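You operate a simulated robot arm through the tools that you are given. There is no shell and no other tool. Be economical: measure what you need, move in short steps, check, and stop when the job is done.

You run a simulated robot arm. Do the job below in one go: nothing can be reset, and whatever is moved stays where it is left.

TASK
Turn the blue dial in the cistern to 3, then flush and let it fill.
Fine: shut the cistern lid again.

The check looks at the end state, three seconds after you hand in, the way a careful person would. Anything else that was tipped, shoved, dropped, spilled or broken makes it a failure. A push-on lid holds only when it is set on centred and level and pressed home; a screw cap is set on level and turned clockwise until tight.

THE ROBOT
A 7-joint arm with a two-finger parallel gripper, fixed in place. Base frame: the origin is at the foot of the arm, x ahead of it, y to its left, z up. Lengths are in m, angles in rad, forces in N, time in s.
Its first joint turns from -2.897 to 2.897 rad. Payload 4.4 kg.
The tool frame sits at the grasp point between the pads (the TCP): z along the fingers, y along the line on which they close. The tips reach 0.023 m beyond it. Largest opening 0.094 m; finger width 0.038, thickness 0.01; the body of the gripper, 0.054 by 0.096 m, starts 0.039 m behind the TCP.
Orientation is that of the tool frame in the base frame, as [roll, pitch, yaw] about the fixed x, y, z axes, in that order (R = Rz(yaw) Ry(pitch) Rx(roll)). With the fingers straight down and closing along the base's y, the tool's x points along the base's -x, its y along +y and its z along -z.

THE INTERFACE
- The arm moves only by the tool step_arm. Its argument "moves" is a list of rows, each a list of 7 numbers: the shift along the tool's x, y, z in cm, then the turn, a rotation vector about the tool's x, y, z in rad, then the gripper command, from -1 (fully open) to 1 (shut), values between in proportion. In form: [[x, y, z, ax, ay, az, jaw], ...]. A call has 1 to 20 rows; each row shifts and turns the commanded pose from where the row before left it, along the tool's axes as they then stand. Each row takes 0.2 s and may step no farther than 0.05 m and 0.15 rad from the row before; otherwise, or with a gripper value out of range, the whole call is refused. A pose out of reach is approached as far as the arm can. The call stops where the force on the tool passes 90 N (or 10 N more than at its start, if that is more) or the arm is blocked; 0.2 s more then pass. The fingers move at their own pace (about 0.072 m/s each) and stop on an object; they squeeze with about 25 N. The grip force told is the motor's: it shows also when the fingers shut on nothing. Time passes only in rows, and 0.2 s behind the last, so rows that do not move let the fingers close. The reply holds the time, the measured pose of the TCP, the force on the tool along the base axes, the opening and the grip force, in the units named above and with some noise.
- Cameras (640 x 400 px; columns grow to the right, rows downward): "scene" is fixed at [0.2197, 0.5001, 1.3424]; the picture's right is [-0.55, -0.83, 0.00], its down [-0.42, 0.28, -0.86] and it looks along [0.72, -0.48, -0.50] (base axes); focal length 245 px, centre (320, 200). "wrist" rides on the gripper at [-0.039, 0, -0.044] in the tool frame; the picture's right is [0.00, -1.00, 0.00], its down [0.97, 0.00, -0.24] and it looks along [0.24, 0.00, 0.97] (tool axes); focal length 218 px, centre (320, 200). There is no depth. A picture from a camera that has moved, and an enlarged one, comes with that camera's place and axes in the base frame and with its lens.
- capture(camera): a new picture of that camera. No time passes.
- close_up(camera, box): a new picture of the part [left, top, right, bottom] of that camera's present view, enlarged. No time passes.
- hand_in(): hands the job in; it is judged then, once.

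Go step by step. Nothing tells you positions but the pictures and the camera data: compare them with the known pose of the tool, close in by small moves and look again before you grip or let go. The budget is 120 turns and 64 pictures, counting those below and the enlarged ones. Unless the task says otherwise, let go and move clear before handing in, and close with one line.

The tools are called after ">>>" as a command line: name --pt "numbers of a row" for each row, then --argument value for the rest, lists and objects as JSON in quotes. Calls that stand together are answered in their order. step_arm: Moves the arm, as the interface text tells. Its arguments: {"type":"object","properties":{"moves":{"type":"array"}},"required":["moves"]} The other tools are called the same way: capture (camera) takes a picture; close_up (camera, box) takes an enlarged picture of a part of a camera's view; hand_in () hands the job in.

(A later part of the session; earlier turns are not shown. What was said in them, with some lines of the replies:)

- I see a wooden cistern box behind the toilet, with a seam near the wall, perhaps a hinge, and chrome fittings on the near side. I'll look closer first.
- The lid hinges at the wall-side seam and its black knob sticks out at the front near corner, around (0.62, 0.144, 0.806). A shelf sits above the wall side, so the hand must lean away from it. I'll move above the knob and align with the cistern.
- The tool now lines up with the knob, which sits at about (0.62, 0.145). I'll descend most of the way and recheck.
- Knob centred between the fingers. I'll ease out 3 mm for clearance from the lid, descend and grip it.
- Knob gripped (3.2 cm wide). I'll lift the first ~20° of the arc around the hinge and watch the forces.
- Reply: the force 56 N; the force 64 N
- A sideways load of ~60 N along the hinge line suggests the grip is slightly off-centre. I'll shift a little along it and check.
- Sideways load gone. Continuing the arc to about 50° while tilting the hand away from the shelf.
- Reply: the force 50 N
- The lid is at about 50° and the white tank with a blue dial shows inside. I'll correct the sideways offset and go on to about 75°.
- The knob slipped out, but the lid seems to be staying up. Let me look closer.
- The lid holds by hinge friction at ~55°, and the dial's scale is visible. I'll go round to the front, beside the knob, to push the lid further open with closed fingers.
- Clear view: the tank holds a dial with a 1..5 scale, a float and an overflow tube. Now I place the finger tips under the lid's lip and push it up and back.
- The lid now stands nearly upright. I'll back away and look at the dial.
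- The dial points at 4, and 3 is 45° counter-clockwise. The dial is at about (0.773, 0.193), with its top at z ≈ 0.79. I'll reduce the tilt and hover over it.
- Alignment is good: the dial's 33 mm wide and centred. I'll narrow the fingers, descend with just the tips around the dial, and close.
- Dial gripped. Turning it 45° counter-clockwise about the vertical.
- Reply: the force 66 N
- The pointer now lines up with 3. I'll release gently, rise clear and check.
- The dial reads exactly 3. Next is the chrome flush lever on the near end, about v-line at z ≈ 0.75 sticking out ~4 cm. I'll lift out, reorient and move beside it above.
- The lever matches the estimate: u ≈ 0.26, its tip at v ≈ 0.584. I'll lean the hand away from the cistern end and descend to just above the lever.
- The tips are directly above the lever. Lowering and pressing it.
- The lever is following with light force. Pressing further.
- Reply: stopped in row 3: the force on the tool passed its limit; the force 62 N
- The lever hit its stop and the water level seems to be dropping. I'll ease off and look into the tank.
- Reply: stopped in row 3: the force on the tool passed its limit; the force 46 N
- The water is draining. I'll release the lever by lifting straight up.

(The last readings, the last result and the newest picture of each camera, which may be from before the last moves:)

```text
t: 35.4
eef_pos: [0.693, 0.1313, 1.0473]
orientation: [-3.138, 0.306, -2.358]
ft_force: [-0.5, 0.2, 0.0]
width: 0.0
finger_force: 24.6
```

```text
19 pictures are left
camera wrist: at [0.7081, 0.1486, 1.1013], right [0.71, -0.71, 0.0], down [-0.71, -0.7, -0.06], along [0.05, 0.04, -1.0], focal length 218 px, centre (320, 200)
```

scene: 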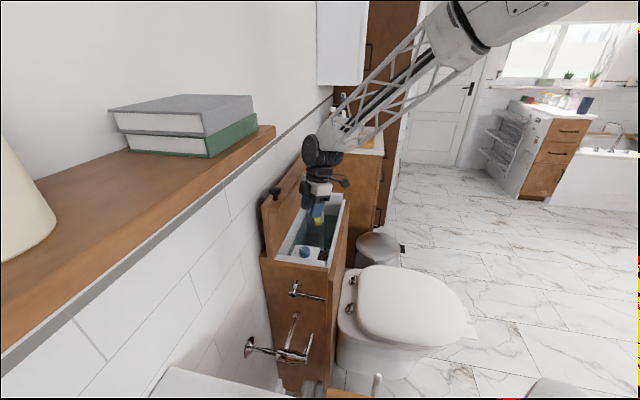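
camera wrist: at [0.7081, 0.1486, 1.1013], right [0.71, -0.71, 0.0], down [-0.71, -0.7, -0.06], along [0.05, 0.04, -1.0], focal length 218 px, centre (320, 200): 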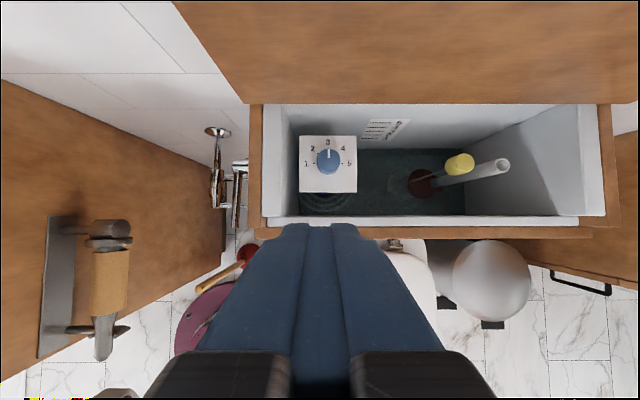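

>>> step_arm --pt "0 0 0 0 0 0 1" --pt "0 0 0 0 0 0 1" --pt "0 0 0 0 0 0 1" --pt "0 0 0 0 0 0 1" --pt "0 0 0 0 0 0 1" --pt "0 0 0 0 0 0 1" --pt "0 0 0 0 0 0 1" --pt "0 0 0 0 0 0 1" --pt "0 0 0 0 0 0 1" --pt "0 0 0 0 0 0 1" --pt "0 0 0 0 0 0 1" --pt "0 0 0 0 0 0 1" --pt "0 0 0 0 0 0 1" --pt "0 0 0 0 0 0 1" --pt "0 0 0 0 0 0 1"

>>> close_up --camera "wrist" --box '[260, 100, 520, 230]'

```text
t: 38.6
eef_pos: [0.6925, 0.1325, 1.0478]
orientation: [-3.139, 0.303, -2.357]
ft_force: [0.8, 1.1, -0.1]
width: 0.0002
finger_force: 25.2
```

```text
2.46 times, centred on (390, 165) of wrist
camera zoom: at [0.708, 0.1488, 1.101], right [0.71, -0.71, 0.0], down [-0.71, -0.7, -0.06], along [0.05, 0.04, -1.0], focal length 537 px, centre (148, 286)
```

zoom: 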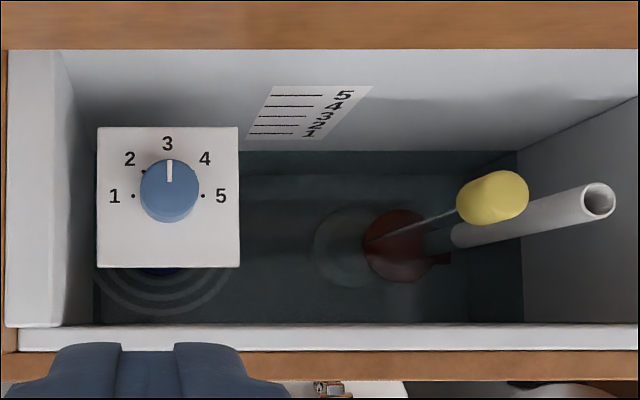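

The level is now below mark 1. I'll wait for it to fill and check.

>>> step_arm --pt "0 0 0 0 0 0 1" --pt "0 0 0 0 0 0 1" --pt "0 0 0 0 0 0 1" --pt "0 0 0 0 0 0 1" --pt "0 0 0 0 0 0 1" --pt "0 0 0 0 0 0 1" --pt "0 0 0 0 0 0 1" --pt "0 0 0 0 0 0 1" --pt "0 0 0 0 0 0 1" --pt "0 0 0 0 0 0 1" --pt "0 0 0 0 0 0 1" --pt "0 0 0 0 0 0 1" --pt "0 0 0 0 0 0 1" --pt "0 0 0 0 0 0 1" --pt "0 0 0 0 0 0 1" --pt "0 0 0 0 0 0 1" --pt "0 0 0 0 0 0 1" --pt "0 0 0 0 0 0 1" --pt "0 0 0 0 0 0 1" --pt "0 0 0 0 0 0 1"

>>> close_up --camera "wrist" --box '[260, 100, 520, 230]'

```text
t: 42.8
eef_pos: [0.6923, 0.1332, 1.0481]
orientation: [-3.138, 0.304, -2.359]
ft_force: [0.6, 0.3, 0.1]
width: 0.0
finger_force: 24.7
```

```text
2.46 times, centred on (390, 165) of wrist
camera zoom: at [0.708, 0.1488, 1.101], right [0.71, -0.71, 0.0], down [-0.71, -0.7, -0.06], along [0.05, 0.04, -1.0], focal length 537 px, centre (148, 286)
```

zoom: 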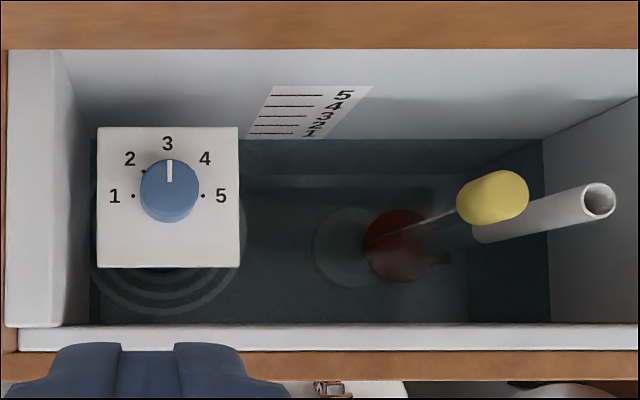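

It's filling. Waiting more.

>>> step_arm --pt "0 0 0 0 0 0 1" --pt "0 0 0 0 0 0 1" --pt "0 0 0 0 0 0 1" --pt "0 0 0 0 0 0 1" --pt "0 0 0 0 0 0 1" --pt "0 0 0 0 0 0 1" --pt "0 0 0 0 0 0 1" --pt "0 0 0 0 0 0 1" --pt "0 0 0 0 0 0 1" --pt "0 0 0 0 0 0 1" --pt "0 0 0 0 0 0 1" --pt "0 0 0 0 0 0 1" --pt "0 0 0 0 0 0 1" --pt "0 0 0 0 0 0 1" --pt "0 0 0 0 0 0 1" --pt "0 0 0 0 0 0 1" --pt "0 0 0 0 0 0 1" --pt "0 0 0 0 0 0 1" --pt "0 0 0 0 0 0 1" --pt "0 0 0 0 0 0 1"

>>> step_arm --pt "0 0 0 0 0 0 1" --pt "0 0 0 0 0 0 1" --pt "0 0 0 0 0 0 1" --pt "0 0 0 0 0 0 1" --pt "0 0 0 0 0 0 1" --pt "0 0 0 0 0 0 1" --pt "0 0 0 0 0 0 1" --pt "0 0 0 0 0 0 1" --pt "0 0 0 0 0 0 1" --pt "0 0 0 0 0 0 1" --pt "0 0 0 0 0 0 1" --pt "0 0 0 0 0 0 1" --pt "0 0 0 0 0 0 1" --pt "0 0 0 0 0 0 1" --pt "0 0 0 0 0 0 1" --pt "0 0 0 0 0 0 1" --pt "0 0 0 0 0 0 1" --pt "0 0 0 0 0 0 1" --pt "0 0 0 0 0 0 1" --pt "0 0 0 0 0 0 1"

>>> step_arm --pt "0 0 0 0 0 0 1" --pt "0 0 0 0 0 0 1" --pt "0 0 0 0 0 0 1" --pt "0 0 0 0 0 0 1" --pt "0 0 0 0 0 0 1" --pt "0 0 0 0 0 0 1" --pt "0 0 0 0 0 0 1" --pt "0 0 0 0 0 0 1" --pt "0 0 0 0 0 0 1" --pt "0 0 0 0 0 0 1" --pt "0 0 0 0 0 0 1" --pt "0 0 0 0 0 0 1" --pt "0 0 0 0 0 0 1" --pt "0 0 0 0 0 0 1" --pt "0 0 0 0 0 0 1" --pt "0 0 0 0 0 0 1" --pt "0 0 0 0 0 0 1" --pt "0 0 0 0 0 0 1" --pt "0 0 0 0 0 0 1" --pt "0 0 0 0 0 0 1"

>>> close_up --camera "wrist" --box '[260, 100, 520, 230]'

```text
t: 47.0
eef_pos: [0.6914, 0.1323, 1.0477]
orientation: [-3.137, 0.305, -2.356]
ft_force: [0.4, 0.1, -0.4]
width: 0.0
finger_force: 25.1
```

```text
t: 51.2
eef_pos: [0.6912, 0.1315, 1.0477]
orientation: [-3.139, 0.305, -2.358]
ft_force: [-0.3, -1.3, -1.1]
width: 0.0002
finger_force: 24.9
```

```text
t: 55.4
eef_pos: [0.6928, 0.1328, 1.0476]
orientation: [-3.137, 0.305, -2.358]
ft_force: [0.3, 0.9, -0.3]
width: 0.0001
finger_force: 25.0
```

```text
2.46 times, centred on (390, 165) of wrist
camera zoom: at [0.708, 0.1488, 1.101], right [0.71, -0.71, 0.0], down [-0.71, -0.7, -0.06], along [0.05, 0.04, -1.0], focal length 537 px, centre (148, 286)
```

zoom: 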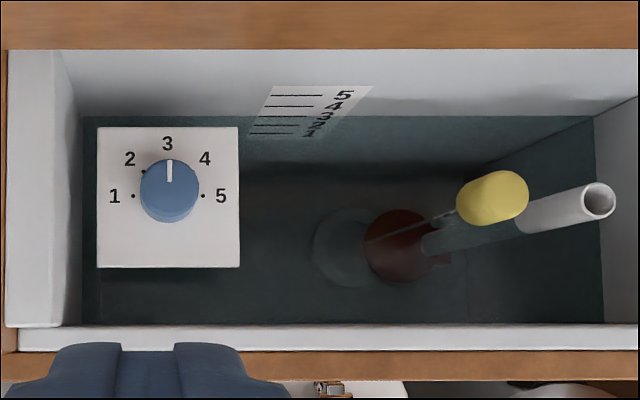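

The water stands at mark 3 and filling has stopped. Now to close the lid: I'll tilt the hand nearly horizontal and approach the knob, about (v 0.74, u 0.338, z 1.034), with open fingers.

>>> step_arm --pt "0 0 0 0 -0.1325 0 -0.2" --pt "0 0 0 0 -0.1325 0 -0.2" --pt "0 0 0 0 -0.1325 0 -0.2" --pt "0 0 0 0 -0.1325 0 -0.2" --pt "0 0 0 0 -0.1325 0 -0.2" --pt "0 0 0 0 -0.1325 0 -0.2" --pt "-2.04 1.93 1.2 0 0 0 -0.2" --pt "-2.04 1.93 1.2 0 0 0 -0.2" --pt "-2.04 1.93 1.2 0 0 0 -0.2"

>>> capture --camera "wrist"

>>> capture --camera "scene"

```text
t: 57.4
eef_pos: [0.6944, 0.2159, 1.0863]
orientation: [-3.134, 1.099, -2.354]
ft_force: [0.1, -0.5, -0.6]
width: 0.0564
finger_force: 0.1
```

```text
15 pictures are left
camera wrist: at [0.6773, 0.2001, 1.1407], right [0.7, -0.71, 0.0], down [-0.46, -0.46, -0.76], along [0.54, 0.53, -0.65], focal length 218 px, centre (320, 200)
```

wrist: 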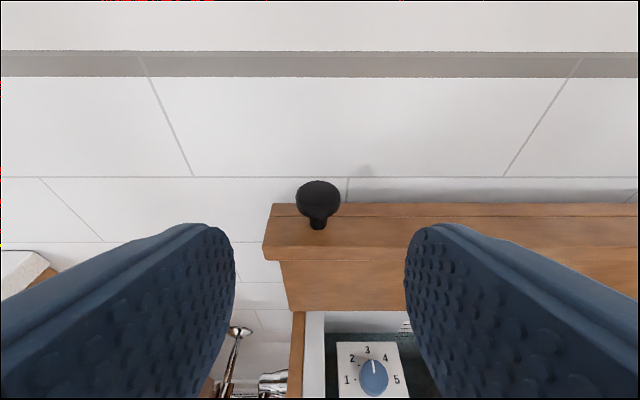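

```text
14 pictures are left
```

scene: 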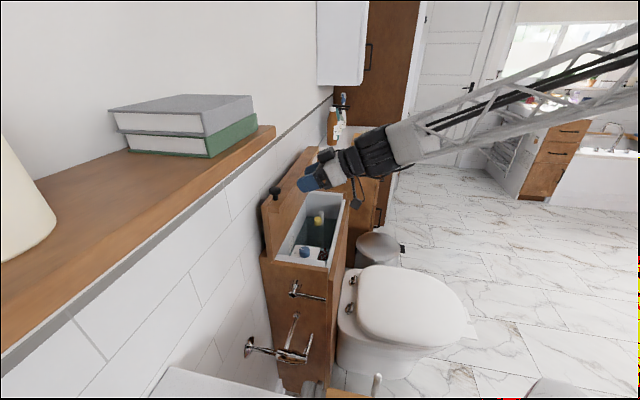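

The knob is straight ahead, centred between the fingers. Advancing most of the way.

>>> step_arm --pt "-0.16 0.1 2.5 0 0 0 -0.2" --pt "-0.16 0.1 2.5 0 0 0 -0.2" --pt "-0.16 0 2.5 0 0 0 -0.2"

>>> capture --camera "wrist"

>>> close_up --camera "scene" --box '[240, 120, 380, 240]'

```text
t: 58.2
eef_pos: [0.7407, 0.2659, 1.0567]
orientation: [-3.136, 1.1, -2.354]
ft_force: [0.3, -0.8, -1.3]
width: 0.0564
finger_force: 0.1
```

```text
13 pictures are left
camera wrist: at [0.7251, 0.2506, 1.111], right [0.7, -0.71, 0.0], down [-0.46, -0.46, -0.76], along [0.54, 0.53, -0.65], focal length 218 px, centre (320, 200)
```

wrist: 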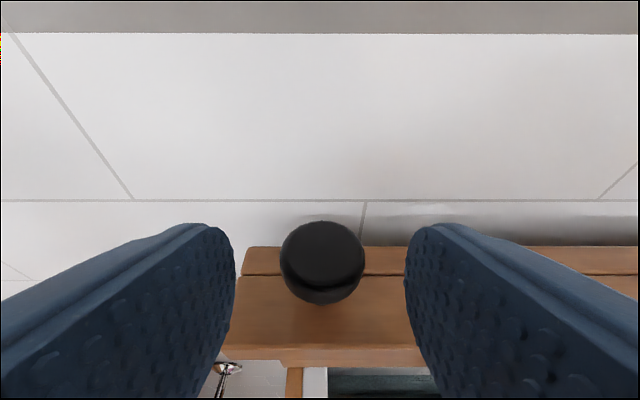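

```text
3.33 times, centred on (310, 180) of scene
camera zoom: at [0.2197, 0.5001, 1.3424], right [-0.55, -0.83, 0.0], down [-0.42, 0.28, -0.86], along [0.72, -0.48, -0.5], focal length 818 px, centre (353, 267)
```

zoom: 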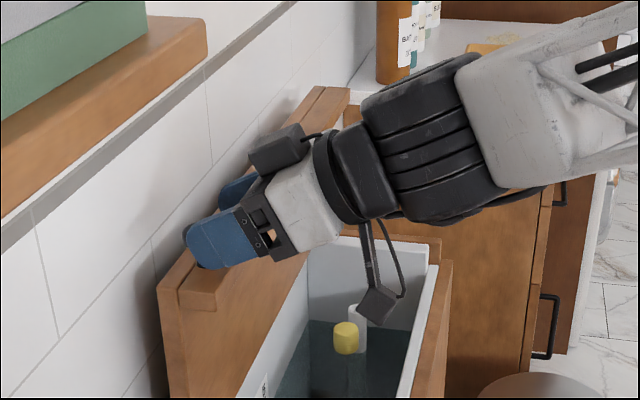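

Knob is just ahead of the tips. Advancing 1.5 cm and gripping.

>>> step_arm --pt "0.06 0 1.0 0 0 0 -0.2" --pt "0 0 0.6 0 0 0 -0.2" --pt "0 0 0 0 0 0 1" --pt "0 0 0 0 0 0 1" --pt "0 0 0 0 0 0 1" --pt "0 0 0 0 0 0 1"

>>> capture --camera "wrist"

```text
t: 59.6
eef_pos: [0.7515, 0.2758, 1.0487]
orientation: [-3.135, 1.098, -2.354]
ft_force: [26.1, -20.4, -3.3]
width: 0.0314
finger_force: 44.9
```

```text
11 pictures are left
camera wrist: at [0.7355, 0.2598, 1.1028], right [0.7, -0.71, 0.0], down [-0.46, -0.46, -0.76], along [0.54, 0.53, -0.65], focal length 218 px, centre (320, 200)
```

wrist: 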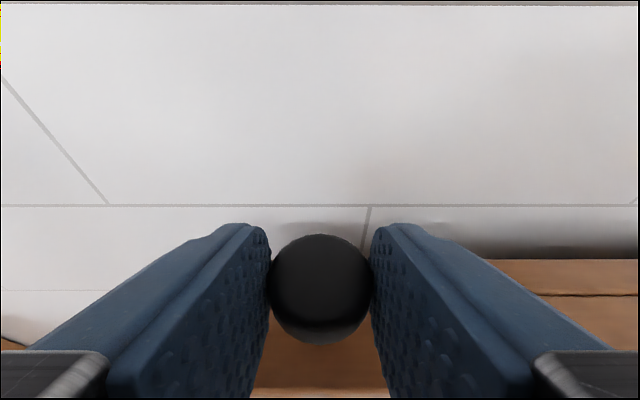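

Gripped. Small sideways correction, then pull the lid forward along its arc.

>>> step_arm --pt "0 -0.1 0 0 0 0 1" --pt "1.2 0 -1.61 0 0 0 1" --pt "1.34 0 -1.51 0 0 0 1" --pt "1.47 0 -1.38 0 0 0 1" --pt "1.58 0 -1.25 0 0 0 1"

```text
t: 60.8
eef_pos: [0.6974, 0.2214, 1.0265]
orientation: [-3.136, 1.101, -2.353]
ft_force: [13.5, -9.2, 14.8]
width: 0.0317
finger_force: 45.1
```

Still held, with low forces. Continuing to ~48°.

>>> step_arm --pt "1.68 0 -1.11 0 0 0 1" --pt "1.78 0 -0.96 0 0 0 1" --pt "1.85 0 -0.8 0 0 0 1"

>>> close_up --camera "scene" --box '[230, 140, 390, 280]'

```text
t: 61.6
eef_pos: [0.6619, 0.1862, 0.989]
orientation: [-3.135, 1.1, -2.354]
ft_force: [8.8, -7.4, 10.0]
width: 0.0318
finger_force: 45.3
```

```text
2.86 times, centred on (310, 210) of scene
camera zoom: at [0.2197, 0.5001, 1.3424], right [-0.55, -0.83, 0.0], down [-0.42, 0.28, -0.86], along [0.72, -0.48, -0.5], focal length 701 px, centre (349, 171)
```

zoom: 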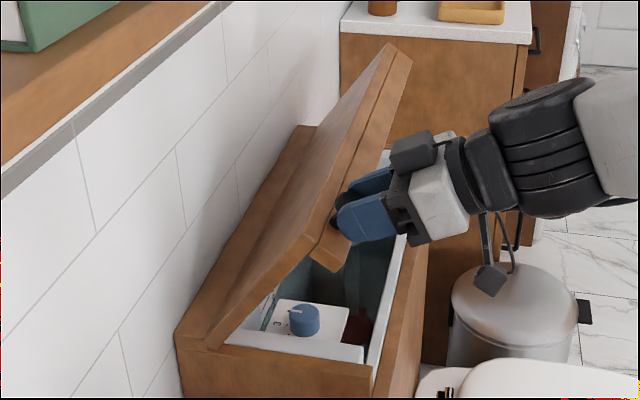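

The lid is coming down smoothly under grip. Continuing to about 18°.

>>> step_arm --pt "1.9 0 -0.63 0 0 0 1" --pt "1.96 0 -0.46 0 0 0 1" --pt "2.0 0 -0.29 0 0 0 1" --pt "2.01 0 -0.11 0 0 0 1" --pt "2.02 0 0.05 0 0 0 1" --pt "2.0 0 0.24 0 0 0 1"

>>> close_up --camera "scene" --box '[230, 170, 390, 300]'

```text
t: 63.0
eef_pos: [0.6165, 0.1404, 0.8893]
orientation: [-3.138, 1.1, -2.356]
ft_force: [7.3, -5.0, 2.2]
width: 0.0319
finger_force: 44.5
```

```text
3.08 times, centred on (310, 235) of scene
camera zoom: at [0.2197, 0.5001, 1.3424], right [-0.55, -0.83, 0.0], down [-0.42, 0.28, -0.86], along [0.72, -0.48, -0.5], focal length 755 px, centre (351, 92)
```

zoom: 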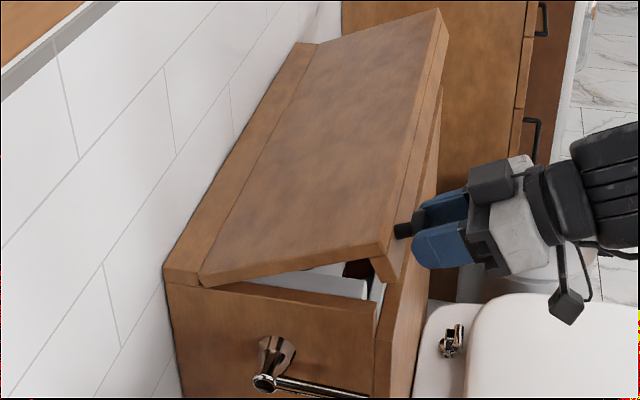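

Continuing the arc to shut.

>>> step_arm --pt "1.97 0 0.4 0 0 0 1" --pt "1.94 0 0.58 0 0 0 1" --pt "1.86 0 0.75 0 0 0 1" --pt "0.8 0 0.4 0 0 0 1" --pt "0.8 0 0.4 0 0 0 1"

>>> close_up --camera "scene" --box '[260, 220, 380, 310]'

```text
t: 64.2
eef_pos: [0.6083, 0.1332, 0.8119]
orientation: [-3.136, 1.099, -2.354]
ft_force: [8.9, -15.9, 3.5]
width: 0.0317
finger_force: 45.1
```

```text
4.44 times, centred on (320, 265) of scene
camera zoom: at [0.2197, 0.5001, 1.3424], right [-0.55, -0.83, 0.0], down [-0.42, 0.28, -0.86], along [0.72, -0.48, -0.5], focal length 1091 px, centre (320, -89)
```

zoom: 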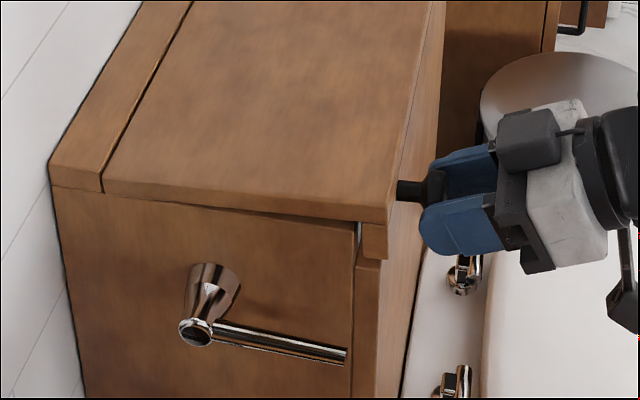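

Nearly shut, with a sliver of gap left. Pressing a little further down.

>>> step_arm --pt "0.36 0 0.18 0 0 0 1" --pt "0.36 0 0.18 0 0 0 1" --pt "0.27 0 0.14 0 0 0 1" --pt "0 0 0 0 0 0 1"

>>> close_up --camera "scene" --box '[260, 220, 380, 310]'

```text
t: 65.2
eef_pos: [0.6098, 0.1332, 0.801]
orientation: [-3.136, 1.1, -2.353]
ft_force: [19.8, -6.6, 1.2]
width: 0.0318
finger_force: 45.2
```

```text
4.44 times, centred on (320, 265) of scene
camera zoom: at [0.2197, 0.5001, 1.3424], right [-0.55, -0.83, 0.0], down [-0.42, 0.28, -0.86], along [0.72, -0.48, -0.5], focal length 1091 px, centre (320, -89)
```

zoom: 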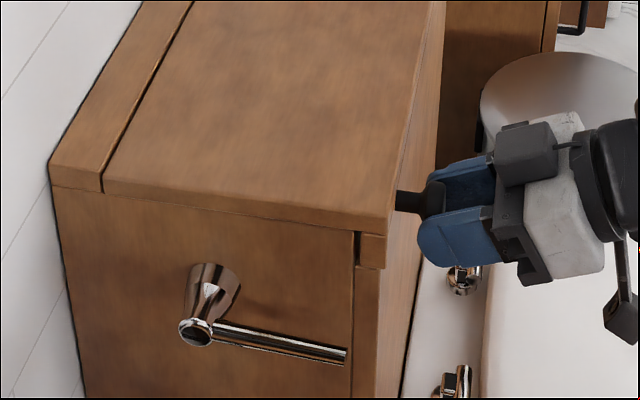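

>>> step_arm --pt "0.36 0 0.18 0 0 0 1" --pt "0.36 0 0.18 0 0 0 1" --pt "0 0 0 0 0 0 1"

```text
t: 66.0
eef_pos: [0.6107, 0.1337, 0.7936]
orientation: [-3.133, 1.102, -2.35]
ft_force: [5.9, 13.6, 34.9]
width: 0.0319
finger_force: 45.1
```

Firm upward resistance now, so the lid is home. Releasing and backing straight out.

>>> step_arm --pt "-0.3 0 -0.1 0 0 0 -0.2" --pt "0 0 0 0 0 0 -0.2" --pt "0 0 0 0 0 0 -0.2" --pt "0 0 -2 0 0 0 -0.2" --pt "0 0 -3 0 0 0 -0.2" --pt "0 0 -4 0 0 0 -0.2" --pt "-3 0 -3 0 0 0 -0.2" --pt "-3 0 -3 0 0 0 -0.2"

>>> close_up --camera "scene" --box '[260, 220, 380, 310]'

>>> capture --camera "scene"

```text
t: 67.8
eef_pos: [0.5306, 0.0567, 0.9175]
orientation: [-3.136, 1.098, -2.354]
ft_force: [-0.3, 0.4, 0.4]
width: 0.0564
finger_force: 0.0
```

```text
4.44 times, centred on (320, 265) of scene
camera zoom: at [0.2197, 0.5001, 1.3424], right [-0.55, -0.83, 0.0], down [-0.42, 0.28, -0.86], along [0.72, -0.48, -0.5], focal length 1091 px, centre (320, -89)
```

zoom: 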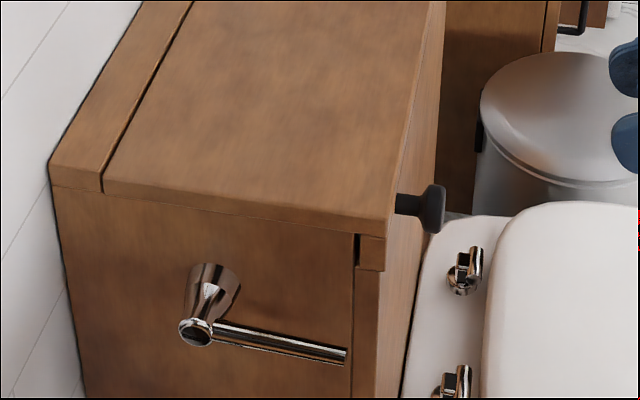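

```text
5 pictures are left
```

scene: 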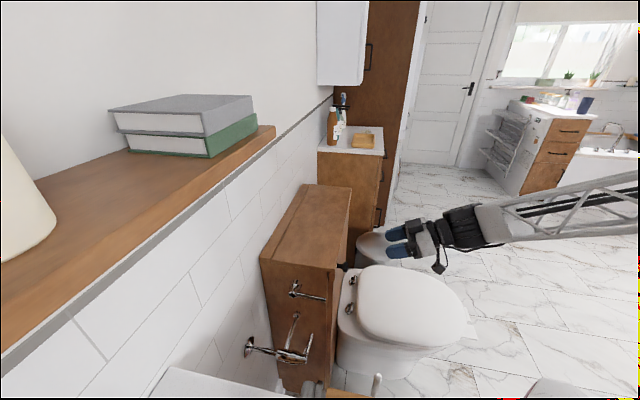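

The lid is flush and shut, the arm is clear, and nothing else has been moved. Handing in.

>>> hand_in

```text
The job is handed in.
```

The blue dial is set to 3, the cistern was flushed and refilled to the 3 mark, and the lid is shut again.
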